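You operate a simulated robot arm through the tools that you are given. There is no shell and no other tool. Be economical: measure what you need, move in short steps, check, and stop when the job is done.

You are at the controls of a simulated robot arm. One attempt, no reset.

TASK
Put the headphone cover on the mouse mat by the usb block. Take the black lead bundle from the bare end of the long desk and put it on the shelf of the supply trolley. Put the green rolled strap from the bare end of the long desk on the top of the supply shelf and the blue rolled strap on top of the parts carton. Open the lidded bin lid. Do these in any order.

It is judged by the outcome, as a careful person would: the job done as asked, and still so three seconds after it is handed in. It fails if anything else is knocked over, pushed out of place, dropped, spilled or broken. Lids that push on must go on centred and level and be pressed home; caps that screw on are set level and turned clockwise until they are tight.

THE ROBOT
A 7-joint arm with a fingered hand on a trunk, on a base that drives. Base frame: it is fixed to the floor where the robot stands at the start and does not move with it; the origin is under the middle of the robot, x ahead of it, y to its left, z up. Readings come in mm, degrees, newtons and seconds.
With the tool pointing down near the work surface it reaches from about 360 to 700 mm from the robot's upright axis, wherever it stands. Its first joint turns from -69.0 to 172.0 degrees. Places, roughly: headphone cover (6x6x2 cm) [500, 200, 700]; lead bundle [500, 500, 750]; lidded bin lid [-1500, -3800, 500]; mouse mat by the usb block (15x12 cm) [1740, -20, 740]; parts carton [750, 500, 750]; rolled strap [500, 500, 750]; shelf of the supply trolley [4700, -200, 200]; top of the supply shelf (66x18 cm) [-1560, 2040, 1180]. Payload 3.2 kg.
The tool frame sits at the grasp point between the pads (the TCP): z along the fingers, y along the line on which they close. The tips reach 26 mm beyond it. Largest opening 88 mm; the body of the gripper starts 30 mm behind the TCP. The gripper is a hand of 5 fingers: y runs from the thumb to the fingers, the wrist lies at [-16, -108, -172] in the tool frame, and closing takes about 1.5 s.
Orientation is that of the tool frame in the base frame, as a unit quaternion [x, y, z, w]. With the fingers straight down and the wrist toward the robot, the tool's x, y and z point along [0, 1, 0], [1, 0, 0] and [0, 0, -1] of the base frame.

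THE INTERFACE
- The arm moves only by the tool move_arm. Its argument "steps" is a list of rows, each a list of 7 numbers: the shift along the base's x, y, z in units of 50 mm (1.0 is 50 mm), then the turn, a rotation vector about the base's x, y, z in units of 6 degrees (1.0 is 6 degrees), then the closure in counts, from 0 (fully open) to 255 (shut). In form: [[x, y, z, rx, ry, rz, gripper], ...]. A call has 1 to 20 rows; each row shifts and turns the commanded pose from where the row before left it. A call with a number of a shift or a turn outside -1 to 1 is refused whole. Each row takes 0.2 s and may step no farther than 50 mm and 8.6 degrees from the row before; otherwise, or with a gripper value out of range, the whole call is refused. Where a pose cannot be reached the arm comes as near as it can. A force on the tool above 40 N (or 10 N above the force at the start of the call, whichever is more), or a blocked arm, ends the call early, and 0.2 s more pass. Each finger travels about 72 mm/s and halts on what it meets, pressing with about 32 N; the grip force reading is that of the motor and also rises with nothing between the fingers. The clock runs only during rows and for 0.2 s after the last one: add rows that do not move to give the fingers time. It gives the time, the measured TCP pose, the force on the tool (base axes), the opening and the grip force at its end, in the units of the frame above (readings bear some noise), with the torque about the TCP (base axes, N m) and any sound that the robot's microphone picked up.
- Cameras (640 x 400 px; columns grow to the right, rows downward): "scene" is now at [119.6, 51.5, 1363.5]; the picture's right is [0.64, -0.77, 0.00], its down [-0.52, -0.44, -0.74] and it looks along [0.56, 0.47, -0.68] (base axes); focal length 260 px, centre (320, 200). "wrist" rides on the gripper at [67, -98, -117] in the tool frame; the picture's right is [-0.71, 0.33, -0.62], its down [-0.65, -0.65, 0.39] and it looks along [-0.28, 0.68, 0.68] (tool axes); focal length 234 px, centre (320, 200). There is no depth. A picture from a camera that has moved, and an enlarged one, comes with that camera's place and axes in the base frame and with its lens. The place of the scene camera against the robot may be out by one fixed shift of up to 12 mm in any direction.
- snapshot(camera): a new picture of that camera. It takes no simulated time.
- raise_lower(by): slides the trunk up (or, below 0, down) by that many mm; the arm and the scene camera ride with it, the base frame stays. It gives what a move gives, with no picture.
- drive_base(legs): drives the robot by 1 to 6 legs, each [ahead, left, turn to the left] in mm, mm and degrees, along the robot's own axes; the way and the turn of a leg run together, so that a leg with both is an arc; at most 1500 mm and 180 degrees a leg. The arm and the cameras ride along, it lands a little off, and it stops where it bumps. It gives what a move gives.
- hand_shape(shape): the hand has 5 fingers and takes this shape, open, in about a second: jaw (thumb against the fingers, like two jaws); tri (thumb and two fingers); tip (a fingertip pinch); poke (one finger out to press); point (the index stretched); flat (the hand flat); cup (the hand cupped); fist (a fist). The gripper value then closes the fingers along that shape, each until it touches; the sizes above hold for jaw. It gives what a move gives, with no picture.
- turn_head(pan, tilt): turns the head with the scene camera to pan (to the left, within 86 degrees either way) and tilt (down, from -29 to 69), counted from straight ahead of the robot. It gives what a move gives.
- enlarge(camera, box): a new picture of the part [left, top, right, bottom] of that camera's present view, enlarged. It takes no simulated time.
- sign_off(): hands the job in; it is judged then, once.

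Go step by step. Nothing tells you exact positions but the pictures and the camera data: compare them with the known pose of the tool, close in by small moves and look again before you grip or let go. The budget is 165 turns and 120 pictures, counting those below and the enlarged ones. Unless the task says otherwise, let go and move clear before handing in.

The tools are called after "Call:" by a JSON object that holds its "api" and its "payload". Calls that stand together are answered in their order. move_arm: Moves the arm, as the interface text tells. Its arguments: {"type":"object","properties":{"steps":{"type":"array"}},"required":["steps"]} The other tools are called the same way: raise_lower (by) slides the trunk up or down; hand_shape (shape) gives the hand a shape; drive_base (legs) drives the base; turn_head (pan, tilt) turns the head that bears the scene camera; snapshot (camera) takes a picture; enlarge (camera, box) takes an enlarged picture of a part of a camera's view; sign_off () hands the job in.

At the start:

```text
time: 0.0
tool_pos: [226.5, 242.1, 1092.1]
ee_rot: [0.707, 0.707, 0.001, -0.001]
wrist_force: [-0.4, -0.4, 0.2]
ft_torque: [0.0, 0.02, -0.03]
finger_gap: 87.6
finger_force: 0.0
shape: jaw
trunk travel left (down, up): [-675.0, 165.0]
robot x, y, heading: [-3.2, 0.8, -0.1]
head pan, tilt: [40.1, 42.6]
```

scene: 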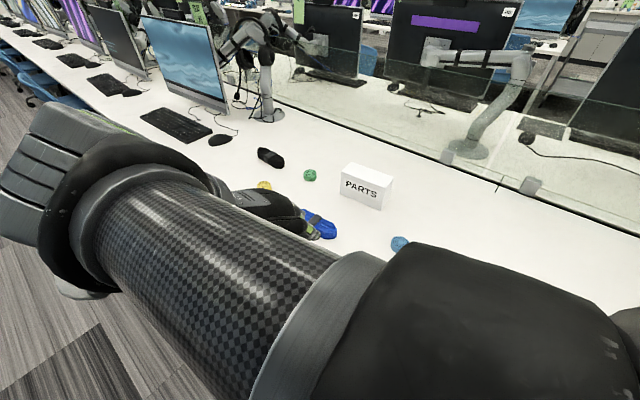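
wrist: 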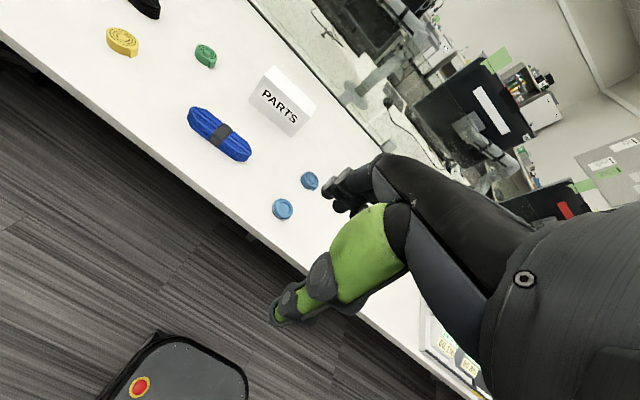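

I see a desk with a black bundle, a blue bundle, yellow and green rolled straps, a carton and two small blue items. I'll look closer before moving.

Call:
{"api": "enlarge", "payload": {"camera": "wrist", "box": [80, 0, 340, 240]}}

Call:
{"api": "enlarge", "payload": {"camera": "scene", "box": [220, 120, 460, 270]}}

```text
1.67 times, centred on (210, 120) of wrist
camera zoom: at [129.1, 309.2, 1209.1], right [0.33, -0.71, 0.62], down [-0.65, -0.65, -0.39], along [0.68, -0.28, -0.68], focal length 390 px, centre (503, 333)
```

zoom: 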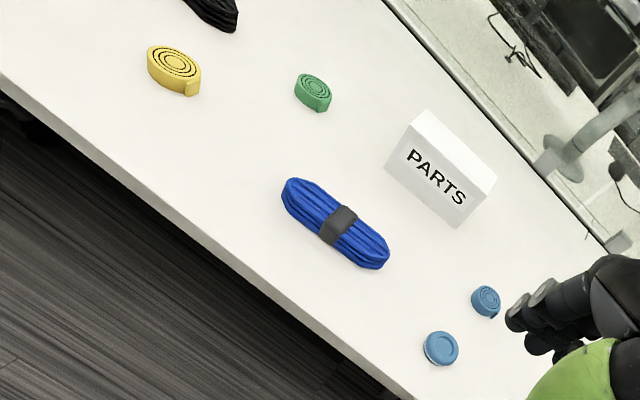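

```text
2.67 times, centred on (340, 195) of scene
camera zoom: at [119.6, 51.5, 1363.5], right [0.64, -0.77, 0.0], down [-0.52, -0.44, -0.74], along [0.56, 0.47, -0.68], focal length 694 px, centre (267, 213)
```

zoom: 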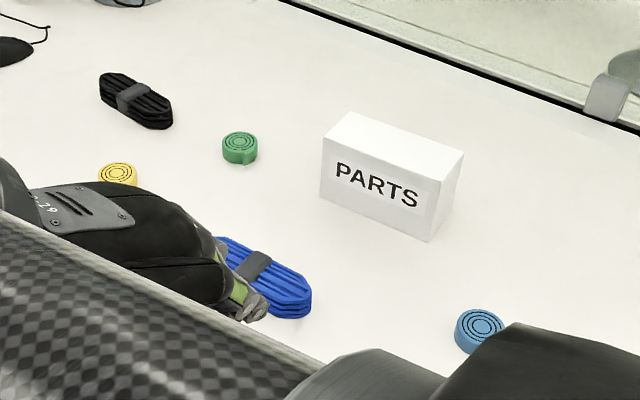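

The small straps, the bundles and the cover all lie on a desk at about z = 730. I'll look around to learn the room layout.

Call:
{"api": "turn_head", "payload": {"pan": -60, "tilt": 20}}

Call:
{"api": "snapshot", "payload": {"camera": "scene"}}

Call:
{"api": "turn_head", "payload": {"pan": 0, "tilt": 25}}

Call:
{"api": "snapshot", "payload": {"camera": "scene"}}

Call:
{"api": "turn_head", "payload": {"pan": 80, "tilt": 20}}

Call:
{"api": "snapshot", "payload": {"camera": "scene"}}

```text
time: 1.8
tool_pos: [227.5, 241.2, 1092.7]
ee_rot: [0.707, 0.707, 0.001, -0.001]
wrist_force: [-1.2, 0.3, 0.0]
ft_torque: [0.03, -0.01, 0.01]
finger_gap: 88.0
finger_force: 0.2
shape: jaw
trunk travel left (down, up): [-675.0, 165.0]
robot x, y, heading: [0.6, -0.6, -0.1]
head pan, tilt: [-60.0, 20.0]
```

```text
115 pictures are left
camera scene: at [102.6, -82.7, 1398.6], right [-0.87, -0.5, 0.0], down [-0.17, 0.3, -0.94], along [0.47, -0.81, -0.34], focal length 260 px, centre (320, 200)
```

scene: 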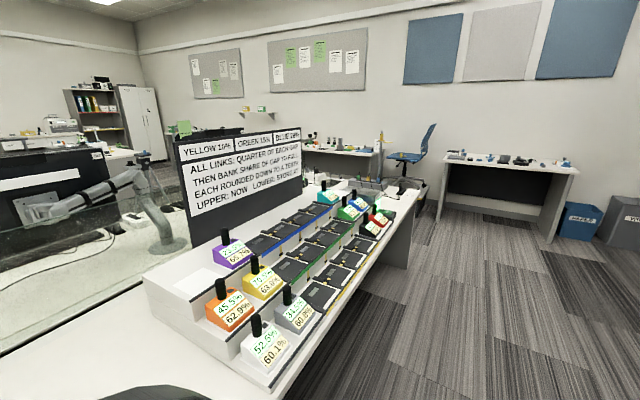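

```text
time: 3.1
tool_pos: [226.9, 242.3, 1092.5]
ee_rot: [0.707, 0.707, 0.0, 0.0]
wrist_force: [-0.2, 0.1, -0.9]
ft_torque: [0.0, 0.02, 0.02]
finger_gap: 87.6
finger_force: 0.0
shape: jaw
trunk travel left (down, up): [-675.0, 165.0]
robot x, y, heading: [-1.1, 3.1, 0.0]
head pan, tilt: [0.0, 25.0]
```

```text
114 pictures are left
camera scene: at [148.1, -2.2, 1390.5], right [0.0, -1.0, 0.0], down [-0.42, 0.0, -0.91], along [0.91, 0.0, -0.42], focal length 260 px, centre (320, 200)
```

scene: 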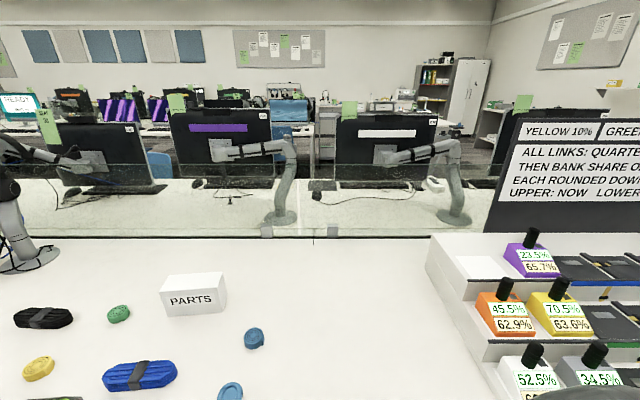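

```text
time: 4.6
tool_pos: [228.0, 242.4, 1092.5]
ee_rot: [0.708, 0.707, 0.001, -0.002]
wrist_force: [1.1, -0.4, 0.9]
ft_torque: [0.01, 0.02, 0.0]
finger_gap: 87.7
finger_force: 0.1
shape: jaw
trunk travel left (down, up): [-675.0, 165.0]
robot x, y, heading: [1.8, 0.9, 0.1]
head pan, tilt: [80.0, 20.0]
```

```text
113 pictures are left
camera scene: at [72.2, 89.6, 1398.6], right [0.98, -0.17, 0.0], down [-0.06, -0.34, -0.94], along [0.16, 0.93, -0.34], focal length 260 px, centre (320, 200)
```

scene: 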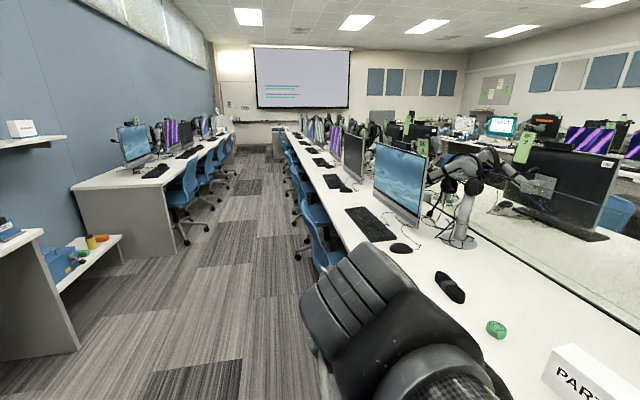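

The blue strap is at about (638, 175), the carton top at about (765, 378, 818), green at (714, 605), black at (704, 818) and the cover at (488, 196). I'll drive to a spot that reaches both the blue strap and the carton.

Call:
{"api": "drive_base", "payload": {"legs": [[0, 310, 0], [90, 0, 0]]}}

Call:
{"api": "turn_head", "payload": {"pan": 0, "tilt": 45}}

Call:
{"api": "snapshot", "payload": {"camera": "scene"}}

Call:
{"api": "snapshot", "payload": {"camera": "wrist"}}

```text
time: 7.4
tool_pos: [316.1, 550.7, 1092.2]
ee_rot: [0.706, 0.708, 0.001, -0.001]
wrist_force: [1.5, 0.1, 0.1]
ft_torque: [0.04, -0.01, -0.01]
finger_gap: 87.9
finger_force: 0.1
shape: jaw
trunk travel left (down, up): [-675.0, 165.0]
robot x, y, heading: [89.0, 307.0, 0.2]
head pan, tilt: [80.0, 20.0]
```

```text
time: 8.9
tool_pos: [315.1, 551.3, 1092.6]
ee_rot: [0.705, 0.709, 0.0, -0.001]
wrist_force: [0.4, -0.1, 0.1]
ft_torque: [-0.02, -0.01, 0.0]
finger_gap: 87.8
finger_force: 0.1
shape: jaw
trunk travel left (down, up): [-675.0, 165.0]
robot x, y, heading: [88.3, 308.6, 0.0]
head pan, tilt: [0.0, 45.0]
```

```text
112 pictures are left
camera scene: at [226.8, 305.8, 1360.0], right [0.0, -1.0, 0.0], down [-0.71, 0.0, -0.71], along [0.71, 0.0, -0.71], focal length 260 px, centre (320, 200)
```

scene: 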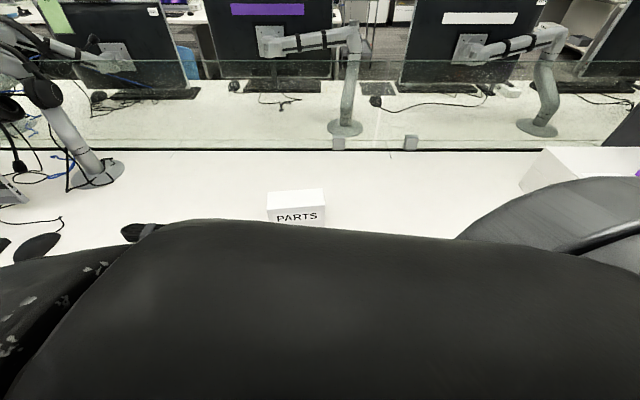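

```text
111 pictures are left
camera wrist: at [217.6, 617.0, 1209.1], right [0.33, -0.71, 0.62], down [-0.65, -0.65, -0.39], along [0.68, -0.28, -0.68], focal length 234 px, centre (320, 200)
```

wrist: 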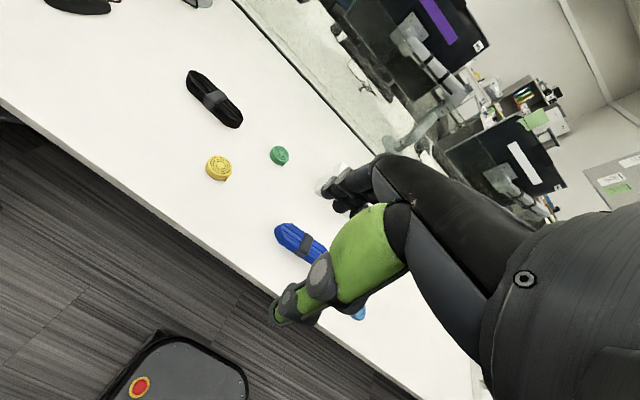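

The arm is blocking my view of the straps. I'll move the hand to above the blue strap and look through both cameras.

Call:
{"api": "move_arm", "payload": {"steps": [[0.54, -0.62, -0.25, 0, 0, 0, 0], [0.54, -0.62, -0.25, 0, 0, 0, 0], [0.54, -0.62, -0.25, 0, 0, 0, 0], [0.54, -0.62, -0.25, 0, 0, 0, 0], [0.54, -0.62, -0.25, 0, 0, 0, 0], [0.54, -0.62, -0.25, 0, 0, 0, 0], [0.54, -0.62, -0.25, 0, 0, 0, 0], [0.54, -0.62, -0.25, 0, 0, 0, 0], [0.54, -0.62, -0.25, 0, 0, 0, 0], [0.54, -0.62, -0.25, 0, 0, 0, 0], [0.54, -0.62, -0.25, 0, 0, 0, 0], [0.54, -0.62, -0.25, 0, 0, 0, 0]]}}

Call:
{"api": "snapshot", "payload": {"camera": "scene"}}

Call:
{"api": "snapshot", "payload": {"camera": "wrist"}}

```text
time: 11.5
tool_pos: [640.4, 177.2, 942.1]
ee_rot: [0.706, 0.708, 0.001, -0.001]
wrist_force: [-0.1, -0.3, -0.9]
ft_torque: [0.01, 0.02, 0.03]
finger_gap: 87.9
finger_force: 0.1
shape: jaw
trunk travel left (down, up): [-675.0, 165.0]
robot x, y, heading: [91.2, 307.3, 0.1]
head pan, tilt: [0.0, 45.0]
```

```text
110 pictures are left
camera scene: at [227.7, 304.8, 1359.9], right [0.0, -1.0, 0.0], down [-0.71, 0.0, -0.71], along [0.71, 0.0, -0.71], focal length 260 px, centre (320, 200)
```

scene: 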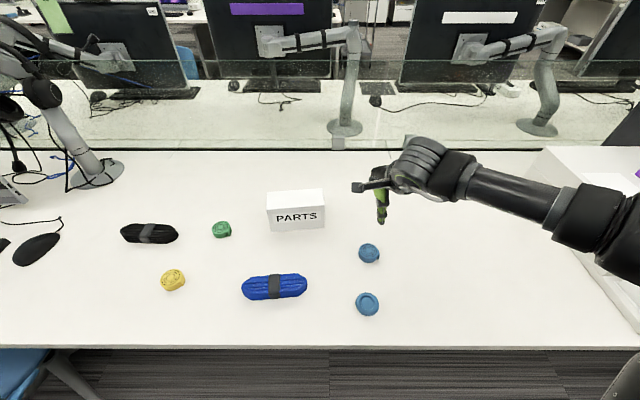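

```text
109 pictures are left
camera wrist: at [542.4, 243.2, 1058.9], right [0.33, -0.71, 0.62], down [-0.65, -0.65, -0.39], along [0.68, -0.28, -0.68], focal length 234 px, centre (320, 200)
```

wrist: 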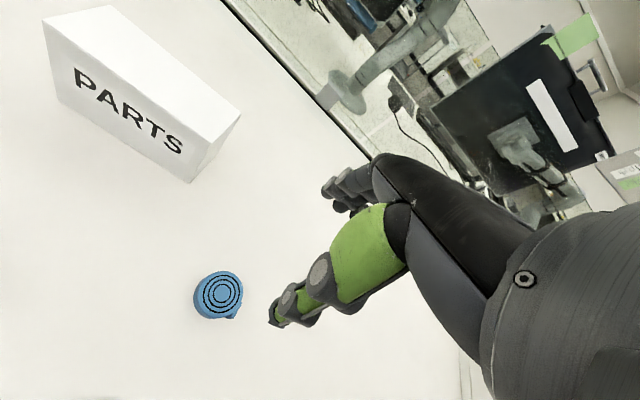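

The blue strap is at about (622, 175) by the wrist camera. I'll descend part way and correct the x position.

Call:
{"api": "move_arm", "payload": {"steps": [[-0.17, -0.02, -0.75, 0, 0, 0, 0], [-0.17, -0.02, -0.75, 0, 0, 0, 0], [0, 0, -0.75, 0, 0, 0, 0]]}}

Call:
{"api": "snapshot", "payload": {"camera": "scene"}}

Call:
{"api": "snapshot", "payload": {"camera": "wrist"}}

```text
time: 12.3
tool_pos: [623.5, 176.6, 829.4]
ee_rot: [0.706, 0.708, 0.0, -0.001]
wrist_force: [-0.1, -0.5, -0.4]
ft_torque: [0.01, 0.0, -0.01]
finger_gap: 87.8
finger_force: 0.1
shape: jaw
trunk travel left (down, up): [-675.0, 165.0]
robot x, y, heading: [91.2, 309.7, 0.1]
head pan, tilt: [0.0, 45.0]
```

```text
108 pictures are left
camera scene: at [228.0, 305.8, 1359.9], right [0.0, -1.0, 0.0], down [-0.71, 0.0, -0.71], along [0.71, 0.0, -0.71], focal length 260 px, centre (320, 200)
```

scene: 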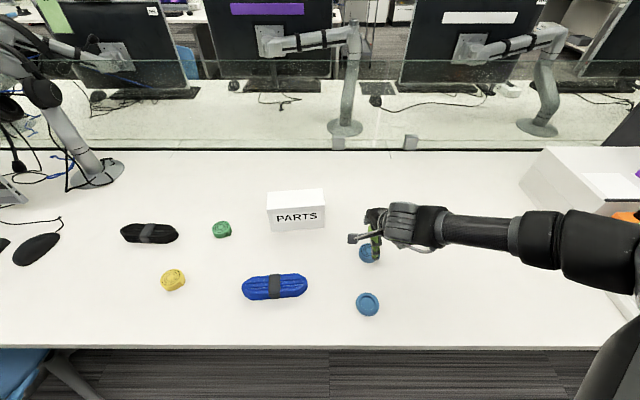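

```text
107 pictures are left
camera wrist: at [525.1, 243.1, 946.3], right [0.33, -0.71, 0.62], down [-0.65, -0.65, -0.39], along [0.68, -0.28, -0.68], focal length 234 px, centre (320, 200)
```

wrist: 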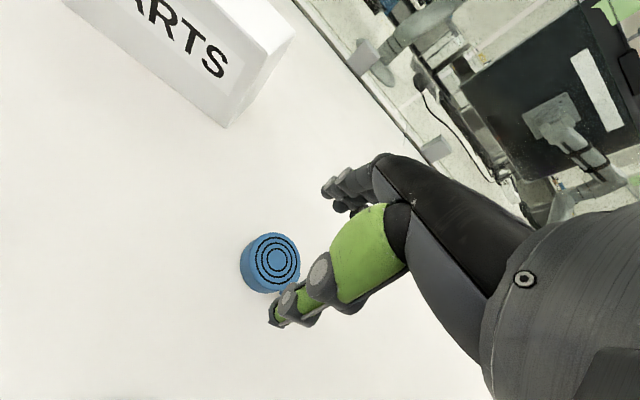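

The two wrist views put the strap near (619, 178) with its top at about 762. I'll go down to z = 775 and look again.

Call:
{"api": "move_arm", "payload": {"steps": [[-0.08, 0.03, -0.55, 0, 0, 0, 0], [0, 0, -0.53, 0, 0, 0, 0]]}}

Call:
{"api": "snapshot", "payload": {"camera": "wrist"}}

Call:
{"api": "enlarge", "payload": {"camera": "scene", "box": [300, 180, 460, 280]}}

```text
time: 12.9
tool_pos: [620.1, 179.0, 776.2]
ee_rot: [0.706, 0.709, 0.001, -0.001]
wrist_force: [-0.1, 0.8, -0.1]
ft_torque: [-0.02, -0.01, 0.0]
finger_gap: 87.5
finger_force: 0.2
shape: jaw
trunk travel left (down, up): [-675.0, 165.0]
robot x, y, heading: [87.7, 306.2, 0.3]
head pan, tilt: [0.0, 45.0]
```

```text
106 pictures are left
camera wrist: at [521.3, 244.9, 892.9], right [0.33, -0.71, 0.62], down [-0.65, -0.65, -0.39], along [0.68, -0.28, -0.68], focal length 234 px, centre (320, 200)
```

wrist: 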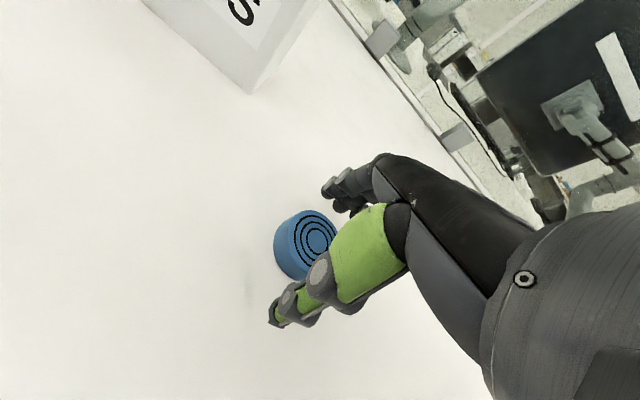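

```text
4.00 times, centred on (380, 230) of scene
camera zoom: at [227.3, 305.7, 1359.9], right [0.0, -1.0, 0.0], down [-0.71, 0.0, -0.71], along [0.71, 0.0, -0.71], focal length 1041 px, centre (80, 80)
```

zoom: 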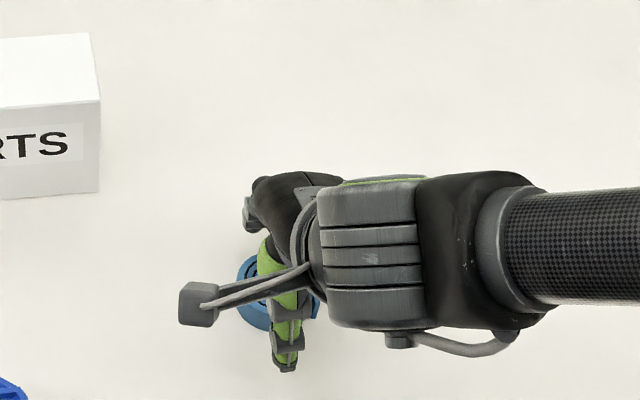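

The strap is between the thumb and the fingers. I'll go down a little more and close.

Call:
{"api": "move_arm", "payload": {"steps": [[0, 0, -0.12, 0, 0, 0, 0], [0, 0, 0, 0, 0, 0, 120], [0, 0, 0, 0, 0, 0, 255], [0, 0, 0, 0, 0, 0, 255], [0, 0, 0, 0, 0, 0, 255], [0, 0, 0, 0, 0, 0, 255], [0, 0, 0, 0, 0, 0, 255], [0, 0, 0, 0, 0, 0, 255], [0, 0, 0, 0, 0, 0, 255]]}}

Call:
{"api": "snapshot", "payload": {"camera": "wrist"}}

```text
time: 14.9
tool_pos: [618.9, 177.3, 770.5]
ee_rot: [0.706, 0.708, 0.0, 0.0]
wrist_force: [0.0, -1.2, 0.2]
ft_torque: [0.01, -0.02, -0.02]
finger_gap: 44.3
finger_force: 31.9
shape: jaw
trunk travel left (down, up): [-675.0, 165.0]
robot x, y, heading: [88.9, 305.4, 0.4]
head pan, tilt: [0.0, 45.0]
```

```text
104 pictures are left
camera wrist: at [520.8, 244.7, 886.8], right [0.33, -0.71, 0.62], down [-0.65, -0.65, -0.39], along [0.68, -0.28, -0.68], focal length 234 px, centre (320, 200)
```

wrist: 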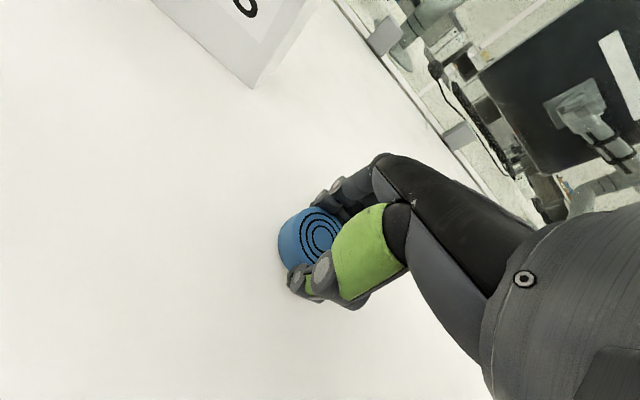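

I have the blue strap, 44 mm wide. I'll lift it and go above the carton.

Call:
{"api": "move_arm", "payload": {"steps": [[0, 0, 0.8, 0, 0, 0, 255], [0, 0, 0.8, 0, 0, 0, 255], [0, 0, 0.8, 0, 0, 0, 255], [0, 0, 0.8, 0, 0, 0, 255], [0.45, 0.68, 0, 0, 0, 0, 255], [0.45, 0.68, 0, 0, 0, 0, 255], [0.45, 0.68, 0, 0, 0, 0, 255], [0.45, 0.68, 0, 0, 0, 0, 255], [0.45, 0.68, 0, 0, 0, 0, 255], [0.45, 0.68, 0, 0, 0, 0, 255]]}}

Call:
{"api": "snapshot", "payload": {"camera": "wrist"}}

Call:
{"api": "snapshot", "payload": {"camera": "scene"}}

```text
time: 17.1
tool_pos: [753.5, 383.7, 927.8]
ee_rot: [0.706, 0.708, 0.0, -0.001]
wrist_force: [0.2, -0.8, 0.4]
ft_torque: [0.01, 0.02, 0.0]
finger_gap: 43.7
finger_force: 32.4
shape: jaw
trunk travel left (down, up): [-675.0, 165.0]
robot x, y, heading: [91.8, 308.8, 0.2]
head pan, tilt: [0.0, 45.0]
```

```text
103 pictures are left
camera wrist: at [655.6, 450.6, 1044.5], right [0.34, -0.71, 0.62], down [-0.65, -0.65, -0.39], along [0.68, -0.28, -0.68], focal length 234 px, centre (320, 200)
```

wrist: 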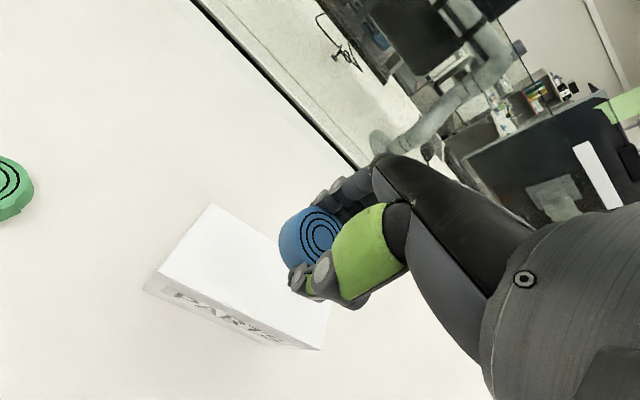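

```text
102 pictures are left
camera scene: at [227.8, 307.9, 1359.9], right [0.0, -1.0, 0.0], down [-0.71, 0.0, -0.71], along [0.71, 0.0, -0.71], focal length 260 px, centre (320, 200)
```

scene: 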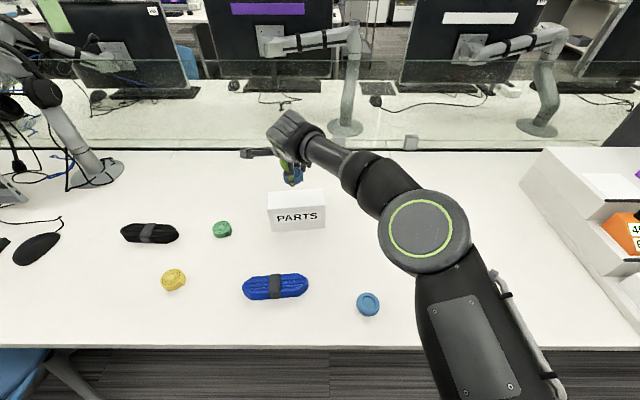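

The carton top is centred at about (742, 377), z about 838. I'll shift over and descend to just above it.

Call:
{"api": "move_arm", "payload": {"steps": [[-0.22, -0.12, -0.3, 0, 0, 0, 255], [0, 0, -0.58, 0, 0, 0, 255]]}}

Call:
{"api": "snapshot", "payload": {"camera": "wrist"}}

Call:
{"api": "enlarge", "payload": {"camera": "scene", "box": [220, 130, 380, 230]}}

```text
time: 17.7
tool_pos: [743.3, 376.1, 883.1]
ee_rot: [0.706, 0.709, 0.0, 0.0]
wrist_force: [-0.9, 0.3, -0.6]
ft_torque: [0.01, 0.03, 0.01]
finger_gap: 43.8
finger_force: 31.7
shape: jaw
trunk travel left (down, up): [-675.0, 165.0]
robot x, y, heading: [84.9, 306.0, 0.3]
head pan, tilt: [0.0, 45.0]
```

```text
101 pictures are left
camera wrist: at [645.2, 442.7, 1001.1], right [0.34, -0.71, 0.62], down [-0.65, -0.65, -0.39], along [0.68, -0.28, -0.68], focal length 234 px, centre (320, 200)
```

wrist: 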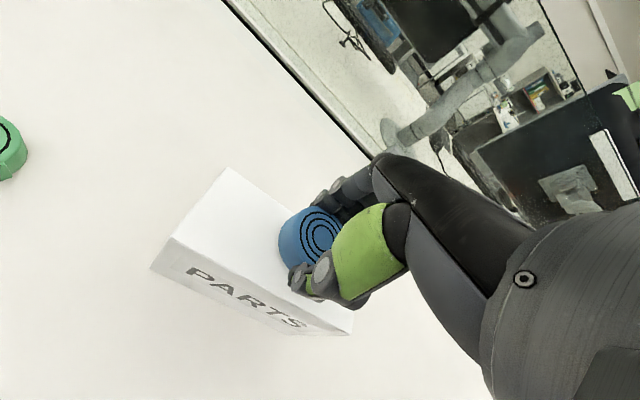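

```text
4.00 times, centred on (300, 180) of scene
camera zoom: at [227.8, 305.8, 1359.9], right [0.0, -1.0, 0.0], down [-0.71, 0.0, -0.71], along [0.71, 0.0, -0.71], focal length 1041 px, centre (400, 280)
```

zoom: 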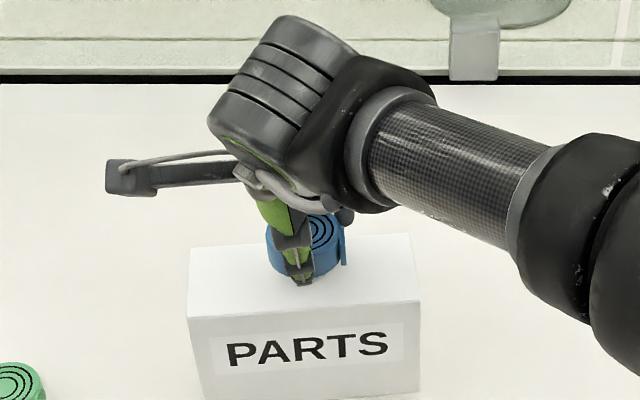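

It looks well centred over the carton. I'll lower gently to contact.

Call:
{"api": "move_arm", "payload": {"steps": [[0, 0, -0.1, 0, 0, 0, 255], [0, 0, -0.04, 0, 0, 0, 255], [0, 0, -0.04, 0, 0, 0, 255]]}}

Call:
{"api": "enlarge", "payload": {"camera": "scene", "box": [220, 130, 380, 230]}}

```text
time: 18.5
tool_pos: [742.9, 375.5, 875.0]
ee_rot: [0.706, 0.708, 0.001, 0.0]
wrist_force: [-0.1, -0.3, -0.2]
ft_torque: [-0.01, 0.0, -0.01]
finger_gap: 44.0
finger_force: 31.4
shape: jaw
trunk travel left (down, up): [-675.0, 165.0]
robot x, y, heading: [90.3, 308.5, -0.1]
head pan, tilt: [0.0, 45.0]
```

```text
4.00 times, centred on (300, 180) of scene
camera zoom: at [227.0, 305.7, 1359.9], right [0.0, -1.0, 0.0], down [-0.71, 0.0, -0.71], along [0.71, 0.0, -0.71], focal length 1041 px, centre (400, 280)
```

zoom: 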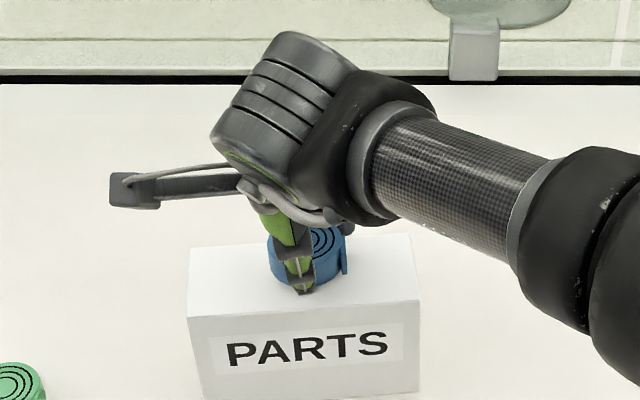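

Call:
{"api": "move_arm", "payload": {"steps": [[0, 0, -0.04, 0, 0, 0, 255], [0, 0, -0.04, 0, 0, 0, 255]]}}

```text
time: 19.1
tool_pos: [743.8, 375.8, 872.3]
ee_rot: [0.706, 0.708, 0.0, 0.0]
wrist_force: [-0.4, -0.8, -0.4]
ft_torque: [0.02, -0.02, 0.0]
finger_gap: 44.2
finger_force: 31.9
shape: jaw
trunk travel left (down, up): [-675.0, 165.0]
robot x, y, heading: [91.7, 304.5, -0.1]
head pan, tilt: [0.0, 45.0]
```

No contact force yet, so I'll go a little lower.

Call:
{"api": "move_arm", "payload": {"steps": [[0, 0, -0.04, 0, 0, 0, 255], [0, 0, -0.03, 0, 0, 0, 255]]}}

Call:
{"api": "enlarge", "payload": {"camera": "wrist", "box": [200, 150, 400, 350]}}

```text
time: 19.7
tool_pos: [743.8, 375.6, 868.8]
ee_rot: [0.706, 0.709, 0.001, -0.001]
wrist_force: [-0.4, 0.2, 0.2]
ft_torque: [0.04, -0.03, 0.01]
finger_gap: 44.0
finger_force: 31.9
shape: jaw
trunk travel left (down, up): [-675.0, 165.0]
robot x, y, heading: [85.7, 307.4, 0.1]
head pan, tilt: [0.0, 45.0]
```

```text
2.00 times, centred on (300, 250) of wrist
camera zoom: at [644.3, 442.4, 986.5], right [0.33, -0.71, 0.62], down [-0.65, -0.65, -0.39], along [0.68, -0.28, -0.68], focal length 468 px, centre (360, 100)
```

zoom: 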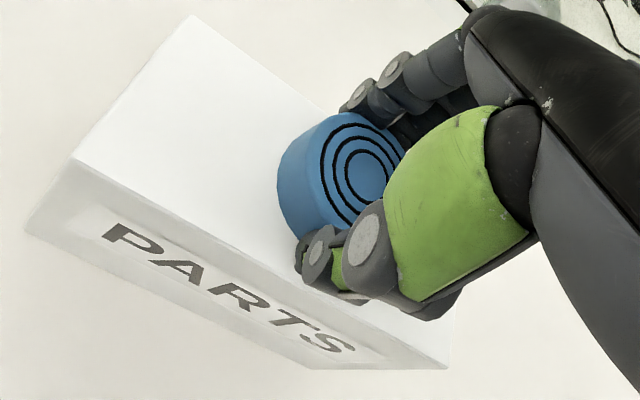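

Call:
{"api": "move_arm", "payload": {"steps": [[0, 0, -0.03, 0, 0, 0, 255], [0, 0, -0.03, 0, 0, 0, 255]]}}

```text
time: 20.3
tool_pos: [741.7, 375.4, 868.8]
ee_rot: [0.706, 0.708, 0.003, 0.001]
wrist_force: [0.8, 0.8, 10.3]
ft_torque: [0.01, 0.0, -0.01]
finger_gap: 44.1
finger_force: 31.5
shape: jaw
trunk travel left (down, up): [-675.0, 165.0]
robot x, y, heading: [87.7, 310.0, 0.1]
head pan, tilt: [0.0, 45.0]
```

Contact: 10 N upward. I'll ease up slightly, open slowly and lift straight up.

Call:
{"api": "move_arm", "payload": {"steps": [[0, 0, 0.04, 0, 0, 0, 255], [0, 0, 0, 0, 0, 0, 120], [0, 0, 0, 0, 0, 0, 0], [0, 0, 0, 0, 0, 0, 0], [0, 0, 0, 0, 0, 0, 0], [0, 0, 0, 0, 0, 0, 0], [0, 0, 0.3, 0, 0, 0, 0], [0, 0, 0.6, 0, 0, 0, 0], [0, 0, 0.8, 0, 0, 0, 0]]}}

Call:
{"api": "snapshot", "payload": {"camera": "scene"}}

Call:
{"api": "snapshot", "payload": {"camera": "wrist"}}

```text
time: 22.3
tool_pos: [741.4, 374.6, 954.2]
ee_rot: [0.706, 0.708, 0.001, 0.0]
wrist_force: [0.4, -0.3, 0.3]
ft_torque: [0.0, 0.0, -0.01]
finger_gap: 87.9
finger_force: 0.0
shape: jaw
trunk travel left (down, up): [-675.0, 165.0]
robot x, y, heading: [89.5, 305.6, 0.4]
head pan, tilt: [0.0, 45.0]
```

```text
97 pictures are left
camera scene: at [226.0, 305.8, 1360.0], right [0.0, -1.0, 0.0], down [-0.71, 0.0, -0.71], along [0.71, 0.0, -0.71], focal length 260 px, centre (320, 200)
```

scene: 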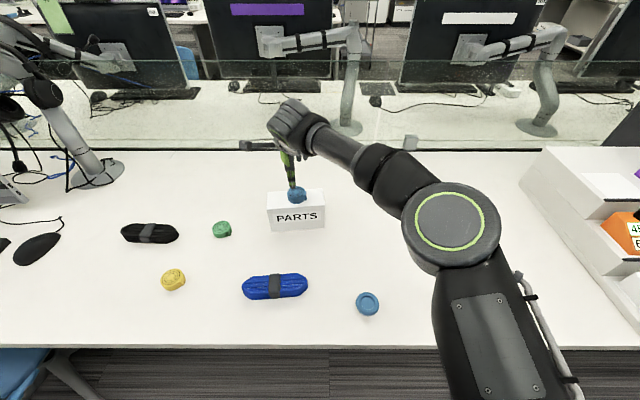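

```text
96 pictures are left
camera wrist: at [643.8, 442.6, 1070.6], right [0.33, -0.71, 0.62], down [-0.65, -0.65, -0.39], along [0.68, -0.28, -0.68], focal length 234 px, centre (320, 200)
```

wrist: 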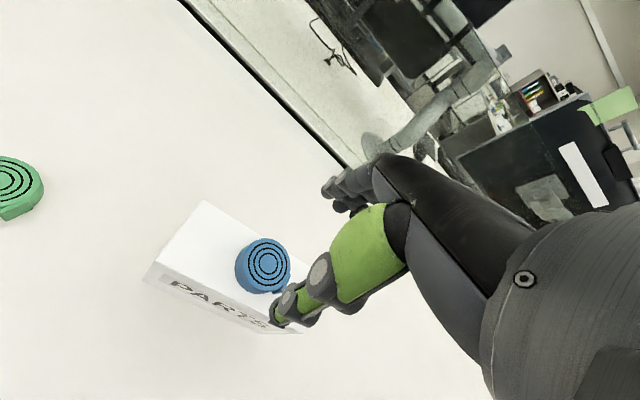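

The blue strap sits on the carton. Next is the green strap at about (700, 592), so I'll drive left 200 mm to bring the hand near it.

Call:
{"api": "drive_base", "payload": {"legs": [[0, 200, 0]]}}

Call:
{"api": "snapshot", "payload": {"camera": "wrist"}}

Call:
{"api": "snapshot", "payload": {"camera": "scene"}}

```text
time: 23.9
tool_pos: [742.6, 573.4, 953.0]
ee_rot: [0.706, 0.708, -0.001, 0.0]
wrist_force: [-0.3, 0.4, 0.0]
ft_torque: [-0.01, 0.01, -0.01]
finger_gap: 87.9
finger_force: 0.0
shape: jaw
trunk travel left (down, up): [-675.0, 165.0]
robot x, y, heading: [86.5, 502.9, 0.0]
head pan, tilt: [0.0, 45.0]
```

```text
95 pictures are left
camera wrist: at [644.1, 641.1, 1069.8], right [0.33, -0.71, 0.62], down [-0.65, -0.65, -0.39], along [0.68, -0.28, -0.68], focal length 234 px, centre (320, 200)
```

wrist: 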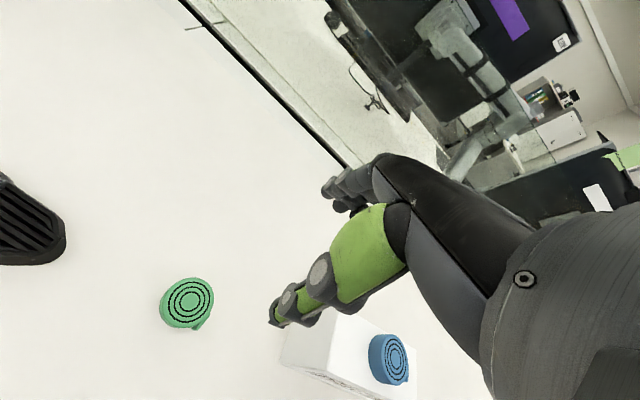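

```text
94 pictures are left
camera scene: at [226.3, 504.5, 1359.9], right [0.0, -1.0, 0.0], down [-0.71, 0.0, -0.71], along [0.71, 0.0, -0.71], focal length 260 px, centre (320, 200)
```

scene: 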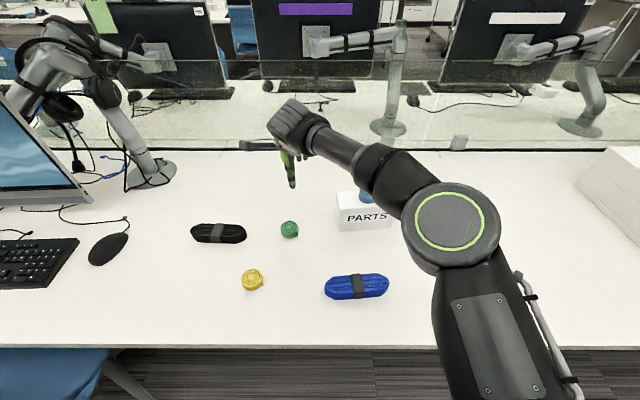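

Green is at about (700, 599). I'll move over it and descend.

Call:
{"api": "move_arm", "payload": {"steps": [[-0.42, 0.26, -0.4, 0, 0, 0, 0], [-0.42, 0.26, -0.6, 0, 0, 0, 0], [0, 0, -0.8, 0, 0, 0, 0], [0, 0, -0.8, 0, 0, 0, 0], [0, 0, -0.8, 0, 0, 0, 0]]}}

Call:
{"api": "snapshot", "payload": {"camera": "wrist"}}

Call:
{"api": "enlarge", "payload": {"camera": "scene", "box": [220, 150, 420, 275]}}

```text
time: 25.1
tool_pos: [701.1, 598.6, 782.6]
ee_rot: [0.706, 0.708, 0.0, -0.001]
wrist_force: [0.7, 0.7, 0.2]
ft_torque: [-0.01, -0.04, 0.02]
finger_gap: 87.8
finger_force: 0.1
shape: jaw
trunk travel left (down, up): [-675.0, 165.0]
robot x, y, heading: [92.3, 503.2, 0.3]
head pan, tilt: [0.0, 45.0]
```

```text
93 pictures are left
camera wrist: at [603.2, 665.5, 899.3], right [0.33, -0.71, 0.62], down [-0.65, -0.65, -0.39], along [0.68, -0.28, -0.68], focal length 234 px, centre (320, 200)
```

wrist: 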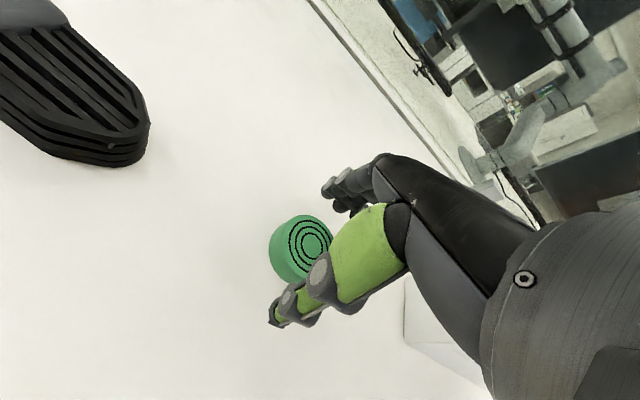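

```text
3.20 times, centred on (320, 212) of scene
camera zoom: at [227.1, 504.0, 1359.9], right [0.0, -1.0, 0.0], down [-0.71, 0.0, -0.71], along [0.71, 0.0, -0.71], focal length 833 px, centre (320, 160)
```

zoom: 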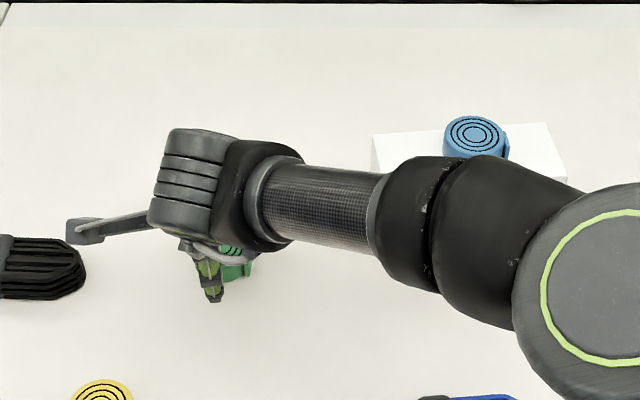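

The strap is between the fingers. I'll nudge 5 mm right, go down 12 mm and close.

Call:
{"api": "move_arm", "payload": {"steps": [[0, -0.1, -0.12, 0, 0, 0, 0], [0, 0, -0.12, 0, 0, 0, 0], [0, 0, 0, 0, 0, 0, 120], [0, 0, 0, 0, 0, 0, 255], [0, 0, 0, 0, 0, 0, 255], [0, 0, 0, 0, 0, 0, 255], [0, 0, 0, 0, 0, 0, 255], [0, 0, 0, 0, 0, 0, 255], [0, 0, 0, 0, 0, 0, 255], [0, 0, 0, 0, 0, 0, 255]]}}

Call:
{"api": "snapshot", "payload": {"camera": "wrist"}}

```text
time: 27.3
tool_pos: [700.5, 594.5, 771.6]
ee_rot: [0.706, 0.708, 0.0, -0.001]
wrist_force: [0.1, 0.0, 0.6]
ft_torque: [-0.02, 0.05, 0.0]
finger_gap: 43.9
finger_force: 32.6
shape: jaw
trunk travel left (down, up): [-675.0, 165.0]
robot x, y, heading: [92.0, 505.9, 0.3]
head pan, tilt: [0.0, 45.0]
```

```text
91 pictures are left
camera wrist: at [602.3, 661.0, 887.8], right [0.33, -0.71, 0.62], down [-0.65, -0.65, -0.39], along [0.68, -0.28, -0.68], focal length 234 px, centre (320, 200)
```

wrist: 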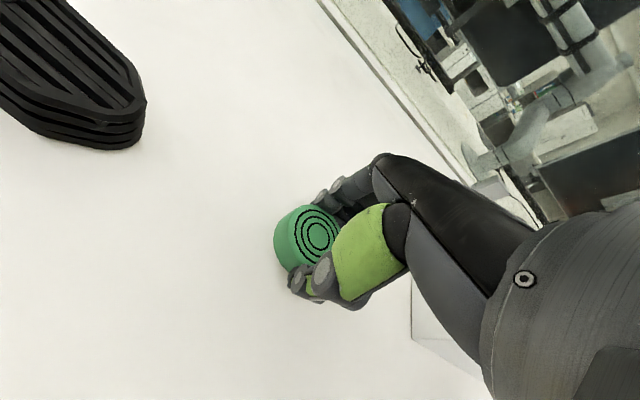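

Gripped. I'll lift and tuck the arm to its starting pose before driving to the supply shelf.

Call:
{"api": "move_arm", "payload": {"steps": [[0, 0, 0.94, 0, 0, 0, 255], [0, 0, 0.94, 0, 0, 0, 255], [0, 0, 0.94, 0, 0, 0, 255], [0, 0, 0.94, 0, 0, 0, 255], [0, 0, 0.94, 0, 0, 0, 255], [0, 0, 0.94, 0, 0, 0, 255], [0, 0, 0.94, 0, 0, 0, 255], [-0.86, 0.34, 0, 0, 0, 0, 255], [-0.86, 0.34, 0, 0, 0, 0, 255], [-0.86, 0.34, 0, 0, 0, 0, 255], [-0.86, 0.34, 0, 0, 0, 0, 255], [-0.86, 0.34, 0, 0, 0, 0, 255], [-0.86, 0.34, 0, 0, 0, 0, 255], [-0.86, 0.34, 0, 0, 0, 0, 255], [-0.86, 0.34, 0, 0, 0, 0, 255], [-0.86, 0.34, 0, 0, 0, 0, 255]]}}

Call:
{"api": "turn_head", "payload": {"pan": 86, "tilt": 35}}

Call:
{"api": "drive_base", "payload": {"legs": [[-250, 0, 0], [0, 0, 80]]}}

Call:
{"api": "snapshot", "payload": {"camera": "scene"}}

```text
time: 30.7
tool_pos: [311.9, 748.3, 1098.7]
ee_rot: [0.706, 0.708, 0.001, 0.0]
wrist_force: [-0.1, -0.2, -0.4]
ft_torque: [-0.04, -0.05, 0.0]
finger_gap: 43.8
finger_force: 32.1
shape: jaw
trunk travel left (down, up): [-675.0, 165.0]
robot x, y, heading: [90.3, 505.4, 0.6]
head pan, tilt: [0.0, 45.0]
```

```text
time: 32.3
tool_pos: [314.3, 747.2, 1098.9]
ee_rot: [0.706, 0.709, 0.0, -0.001]
wrist_force: [0.1, 0.5, 0.4]
ft_torque: [0.0, 0.0, 0.01]
finger_gap: 44.1
finger_force: 31.9
shape: jaw
trunk travel left (down, up): [-675.0, 165.0]
robot x, y, heading: [88.8, 505.2, 0.5]
head pan, tilt: [85.9, 35.0]
```

```text
time: 37.5
tool_pos: [-359.8, 770.8, 1097.2]
ee_rot: [0.089, 0.996, -0.001, -0.001]
wrist_force: [0.2, -0.6, -0.2]
ft_torque: [-0.04, 0.01, -0.03]
finger_gap: 43.7
finger_force: 32.1
shape: jaw
trunk travel left (down, up): [-675.0, 165.0]
robot x, y, heading: [-164.9, 503.0, 79.8]
head pan, tilt: [85.9, 35.0]
```

```text
90 pictures are left
camera scene: at [-232.8, 573.5, 1374.8], right [0.25, 0.97, 0.0], down [0.56, -0.14, -0.82], along [-0.79, 0.2, -0.57], focal length 260 px, centre (320, 200)
```

scene: 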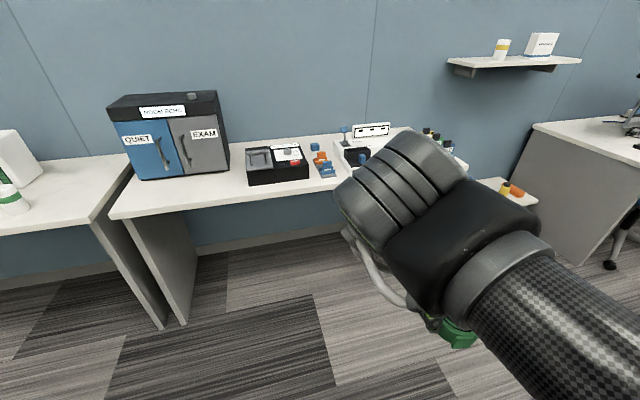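

The supply shelf is the wall shelf holding a cup and a box. I'll drive closer and turn to face it.

Call:
{"api": "drive_base", "payload": {"legs": [[0, 450, 0], [1250, 0, 0], [0, 0, 100]]}}

Call:
{"api": "turn_head", "payload": {"pan": 0, "tilt": 20}}

Call:
{"api": "snapshot", "payload": {"camera": "scene"}}

```text
time: 50.4
tool_pos: [-597.3, 1571.3, 1097.7]
ee_rot: [-0.703, 0.711, -0.001, 0.0]
wrist_force: [-0.4, -0.2, -0.1]
ft_torque: [0.0, 0.0, 0.0]
finger_gap: 43.6
finger_force: 31.9
shape: jaw
trunk travel left (down, up): [-675.0, 165.0]
robot x, y, heading: [-367.2, 1811.7, 179.4]
head pan, tilt: [85.9, 35.0]
```

```text
time: 52.0
tool_pos: [-597.2, 1571.5, 1099.4]
ee_rot: [-0.703, 0.711, 0.0, 0.0]
wrist_force: [0.1, 0.3, -0.3]
ft_torque: [-0.01, 0.0, 0.01]
finger_gap: 43.7
finger_force: 32.3
shape: jaw
trunk travel left (down, up): [-675.0, 165.0]
robot x, y, heading: [-371.2, 1809.4, 179.3]
head pan, tilt: [0.0, 20.0]
```

```text
89 pictures are left
camera scene: at [-506.2, 1810.1, 1398.6], right [0.01, 1.0, 0.0], down [0.34, 0.0, -0.94], along [-0.94, 0.01, -0.34], focal length 260 px, centre (320, 200)
```

scene: 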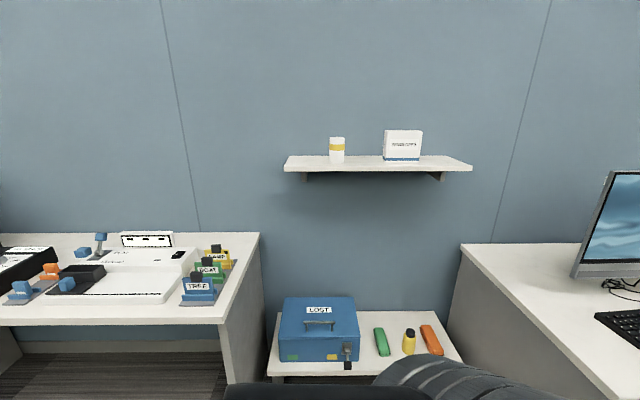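

The shelf top spans y 1690–2370, with a cup at y ≈ 1890 and a box at y ≈ 2167. The left part, near y = 1770, is free. I'll raise the trunk and drive in.

Call:
{"api": "raise_lower", "payload": {"by": 160}}

Call:
{"api": "drive_base", "payload": {"legs": [[480, 0, 0.6], [0, -45, 0]]}}

Call:
{"api": "turn_head", "payload": {"pan": 5, "tilt": 35}}

Call:
{"api": "snapshot", "payload": {"camera": "scene"}}

```text
time: 53.8
tool_pos: [-597.9, 1571.9, 1259.9]
ee_rot: [-0.703, 0.711, 0.0, 0.0]
wrist_force: [-0.1, 0.9, 0.4]
ft_torque: [-0.01, -0.01, -0.01]
finger_gap: 43.2
finger_force: 32.0
shape: jaw
trunk travel left (down, up): [-835.0, 5.0]
robot x, y, heading: [-367.2, 1809.5, 179.3]
head pan, tilt: [0.0, 20.0]
```

```text
time: 57.2
tool_pos: [-1077.5, 1613.6, 1258.2]
ee_rot: [0.708, -0.706, -0.001, -0.001]
wrist_force: [-0.2, -0.5, -0.5]
ft_torque: [0.04, -0.02, -0.02]
finger_gap: 43.8
finger_force: 32.0
shape: jaw
trunk travel left (down, up): [-835.0, 5.0]
robot x, y, heading: [-849.3, 1856.6, -180.1]
head pan, tilt: [0.0, 20.0]
```

```text
time: 58.0
tool_pos: [-1077.8, 1617.6, 1257.7]
ee_rot: [0.708, -0.707, 0.001, 0.001]
wrist_force: [0.1, 0.1, -0.6]
ft_torque: [0.0, -0.01, 0.0]
finger_gap: 43.7
finger_force: 32.2
shape: jaw
trunk travel left (down, up): [-835.0, 5.0]
robot x, y, heading: [-847.3, 1859.2, -180.1]
head pan, tilt: [5.0, 35.0]
```

```text
88 pictures are left
camera scene: at [-983.3, 1848.9, 1534.8], right [-0.09, 1.0, 0.0], down [0.57, 0.05, -0.82], along [-0.82, -0.07, -0.57], focal length 260 px, centre (320, 200)
```

scene: 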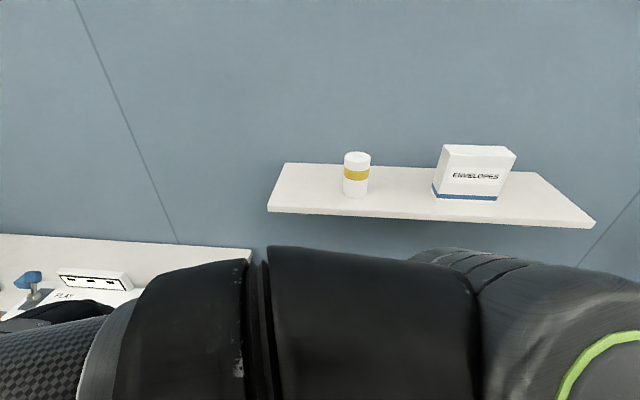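

The free section on the left is y 1697–1860, shelf top z ≈ 1190–1205. I'll raise the hand and move toward it, stopping short to check height with the wrist camera.

Call:
{"api": "move_arm", "payload": {"steps": [[0, 0, 0.8, 0, 0, 0, 255], [0, 0, 0.8, 0, 0, 0, 255], [-0.88, 0.32, 0, 0, 0, 0, 255], [-0.88, 0.32, 0, 0, 0, 0, 255], [-0.88, 0.32, 0, 0, 0, 0, 255], [-0.88, 0.32, 0, 0, 0, 0, 255], [-0.88, 0.32, 0, 0, 0, 0, 255], [-0.88, 0.32, 0, 0, 0, 0, 255], [-0.88, 0.32, 0, 0, 0, 0, 255]]}}

Call:
{"api": "snapshot", "payload": {"camera": "wrist"}}

Call:
{"api": "snapshot", "payload": {"camera": "scene"}}

```text
time: 60.0
tool_pos: [-1386.6, 1728.1, 1337.3]
ee_rot: [0.708, -0.707, 0.0, -0.001]
wrist_force: [-0.5, 0.1, -0.8]
ft_torque: [0.02, -0.03, -0.03]
finger_gap: 43.5
finger_force: 31.9
shape: jaw
trunk travel left (down, up): [-835.0, 5.0]
robot x, y, heading: [-850.7, 1857.3, -179.8]
head pan, tilt: [5.0, 35.0]
```

```text
87 pictures are left
camera wrist: at [-1290.6, 1662.3, 1454.1], right [-0.33, 0.71, 0.62], down [0.65, 0.65, -0.39], along [-0.68, 0.28, -0.68], focal length 234 px, centre (320, 200)
```

wrist: 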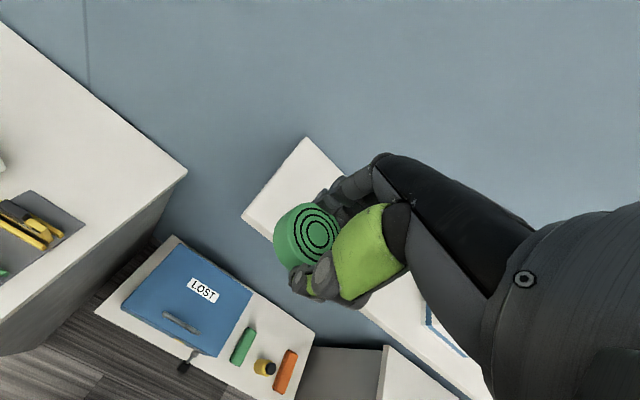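

```text
86 pictures are left
camera scene: at [-985.5, 1847.9, 1534.5], right [-0.09, 1.0, 0.0], down [0.57, 0.05, -0.82], along [-0.82, -0.07, -0.57], focal length 260 px, centre (320, 200)
```

scene: 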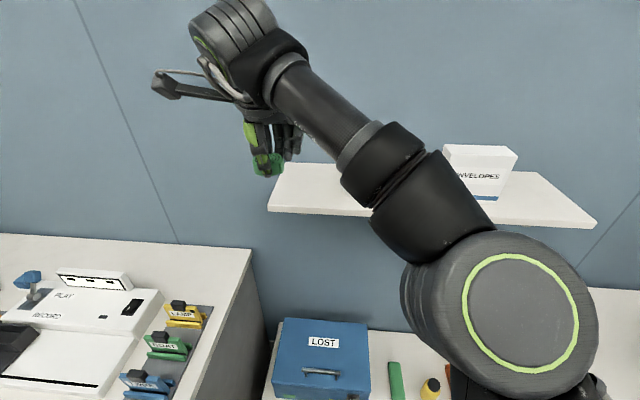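

Both cameras agree on the shelf top at z ≈ 1190, front edge at x ≈ -1440 and left end at y ≈ 1689. I'll move over (-1520, 1775) and start lowering.

Call:
{"api": "move_arm", "payload": {"steps": [[-0.667, 0.235, 0, 0, 0, 0, 255], [-0.667, 0.235, 0, 0, 0, 0, 255], [-0.667, 0.235, 0, 0, 0, 0, 255], [-0.667, 0.235, 0, 0, 0, 0, 255], [0, 0, -0.8, 0, 0, 0, 255], [0, 0, -0.7, 0, 0, 0, 255]]}}

Call:
{"api": "snapshot", "payload": {"camera": "wrist"}}

Call:
{"api": "snapshot", "payload": {"camera": "scene"}}

```text
time: 61.4
tool_pos: [-1453.1, 1783.8, 1244.7]
ee_rot: [0.707, -0.707, 0.0, 0.0]
wrist_force: [-0.1, -0.9, -0.6]
ft_torque: [0.0, -0.02, 0.01]
finger_gap: 43.0
finger_force: 32.1
shape: jaw
out of reach, approached as far as the arm can: row 2, 3, 4
trunk travel left (down, up): [-835.0, 5.0]
robot x, y, heading: [-845.9, 1858.5, -180.0]
head pan, tilt: [5.0, 35.0]
```

```text
85 pictures are left
camera wrist: at [-1356.1, 1718.3, 1361.7], right [-0.33, 0.71, 0.62], down [0.65, 0.65, -0.39], along [-0.68, 0.28, -0.68], focal length 234 px, centre (320, 200)
```

wrist: 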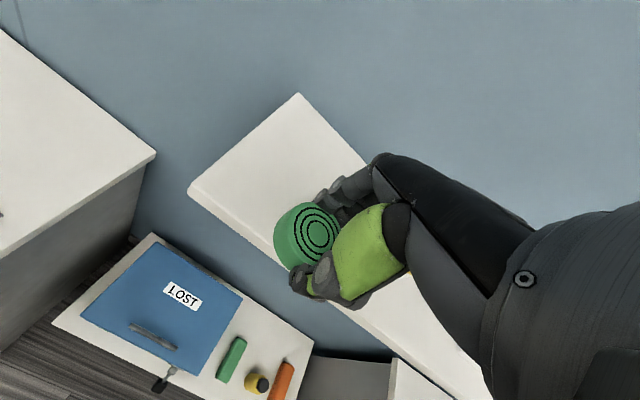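

```text
84 pictures are left
camera scene: at [-983.4, 1846.6, 1534.8], right [-0.09, 1.0, 0.0], down [0.57, 0.05, -0.82], along [-0.82, -0.07, -0.57], focal length 260 px, centre (320, 200)
```

scene: 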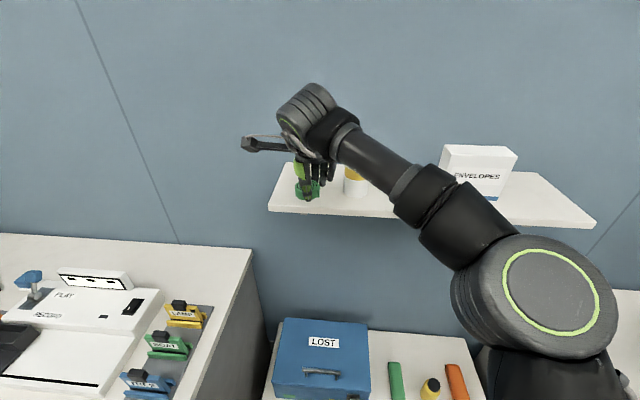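

The arm ran out of reach, and the low table front is well clear at x ≈ -1335. I'll drive ahead 65 mm and a touch left with the strap already hovering over the shelf.

Call:
{"api": "drive_base", "payload": {"legs": [[65, 10, 0]]}}

Call:
{"api": "snapshot", "payload": {"camera": "wrist"}}

Call:
{"api": "enlarge", "payload": {"camera": "scene", "box": [220, 80, 460, 230]}}

```text
time: 62.4
tool_pos: [-1516.1, 1776.7, 1247.1]
ee_rot: [-0.707, 0.707, 0.0, -0.002]
wrist_force: [0.4, 0.3, 0.0]
ft_torque: [0.03, 0.01, 0.03]
finger_gap: 42.9
finger_force: 31.9
shape: jaw
trunk travel left (down, up): [-835.0, 5.0]
robot x, y, heading: [-915.3, 1846.5, 180.0]
head pan, tilt: [5.0, 35.0]
```

```text
83 pictures are left
camera wrist: at [-1419.2, 1709.8, 1362.8], right [-0.33, 0.71, 0.62], down [0.65, 0.65, -0.39], along [-0.68, 0.28, -0.68], focal length 234 px, centre (320, 200)
```

wrist: 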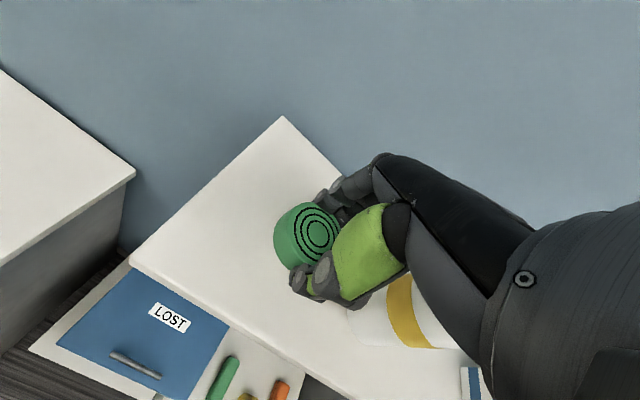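

```text
2.67 times, centred on (340, 155) of scene
camera zoom: at [-1046.4, 1838.3, 1534.9], right [-0.09, 1.0, 0.0], down [0.57, 0.05, -0.82], along [-0.82, -0.07, -0.57], focal length 694 px, centre (267, 320)
```

zoom: 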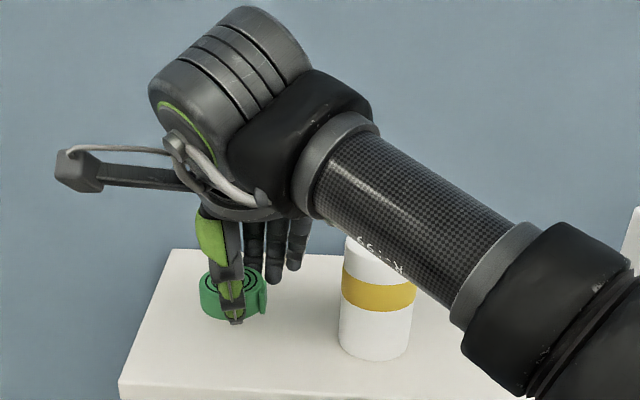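

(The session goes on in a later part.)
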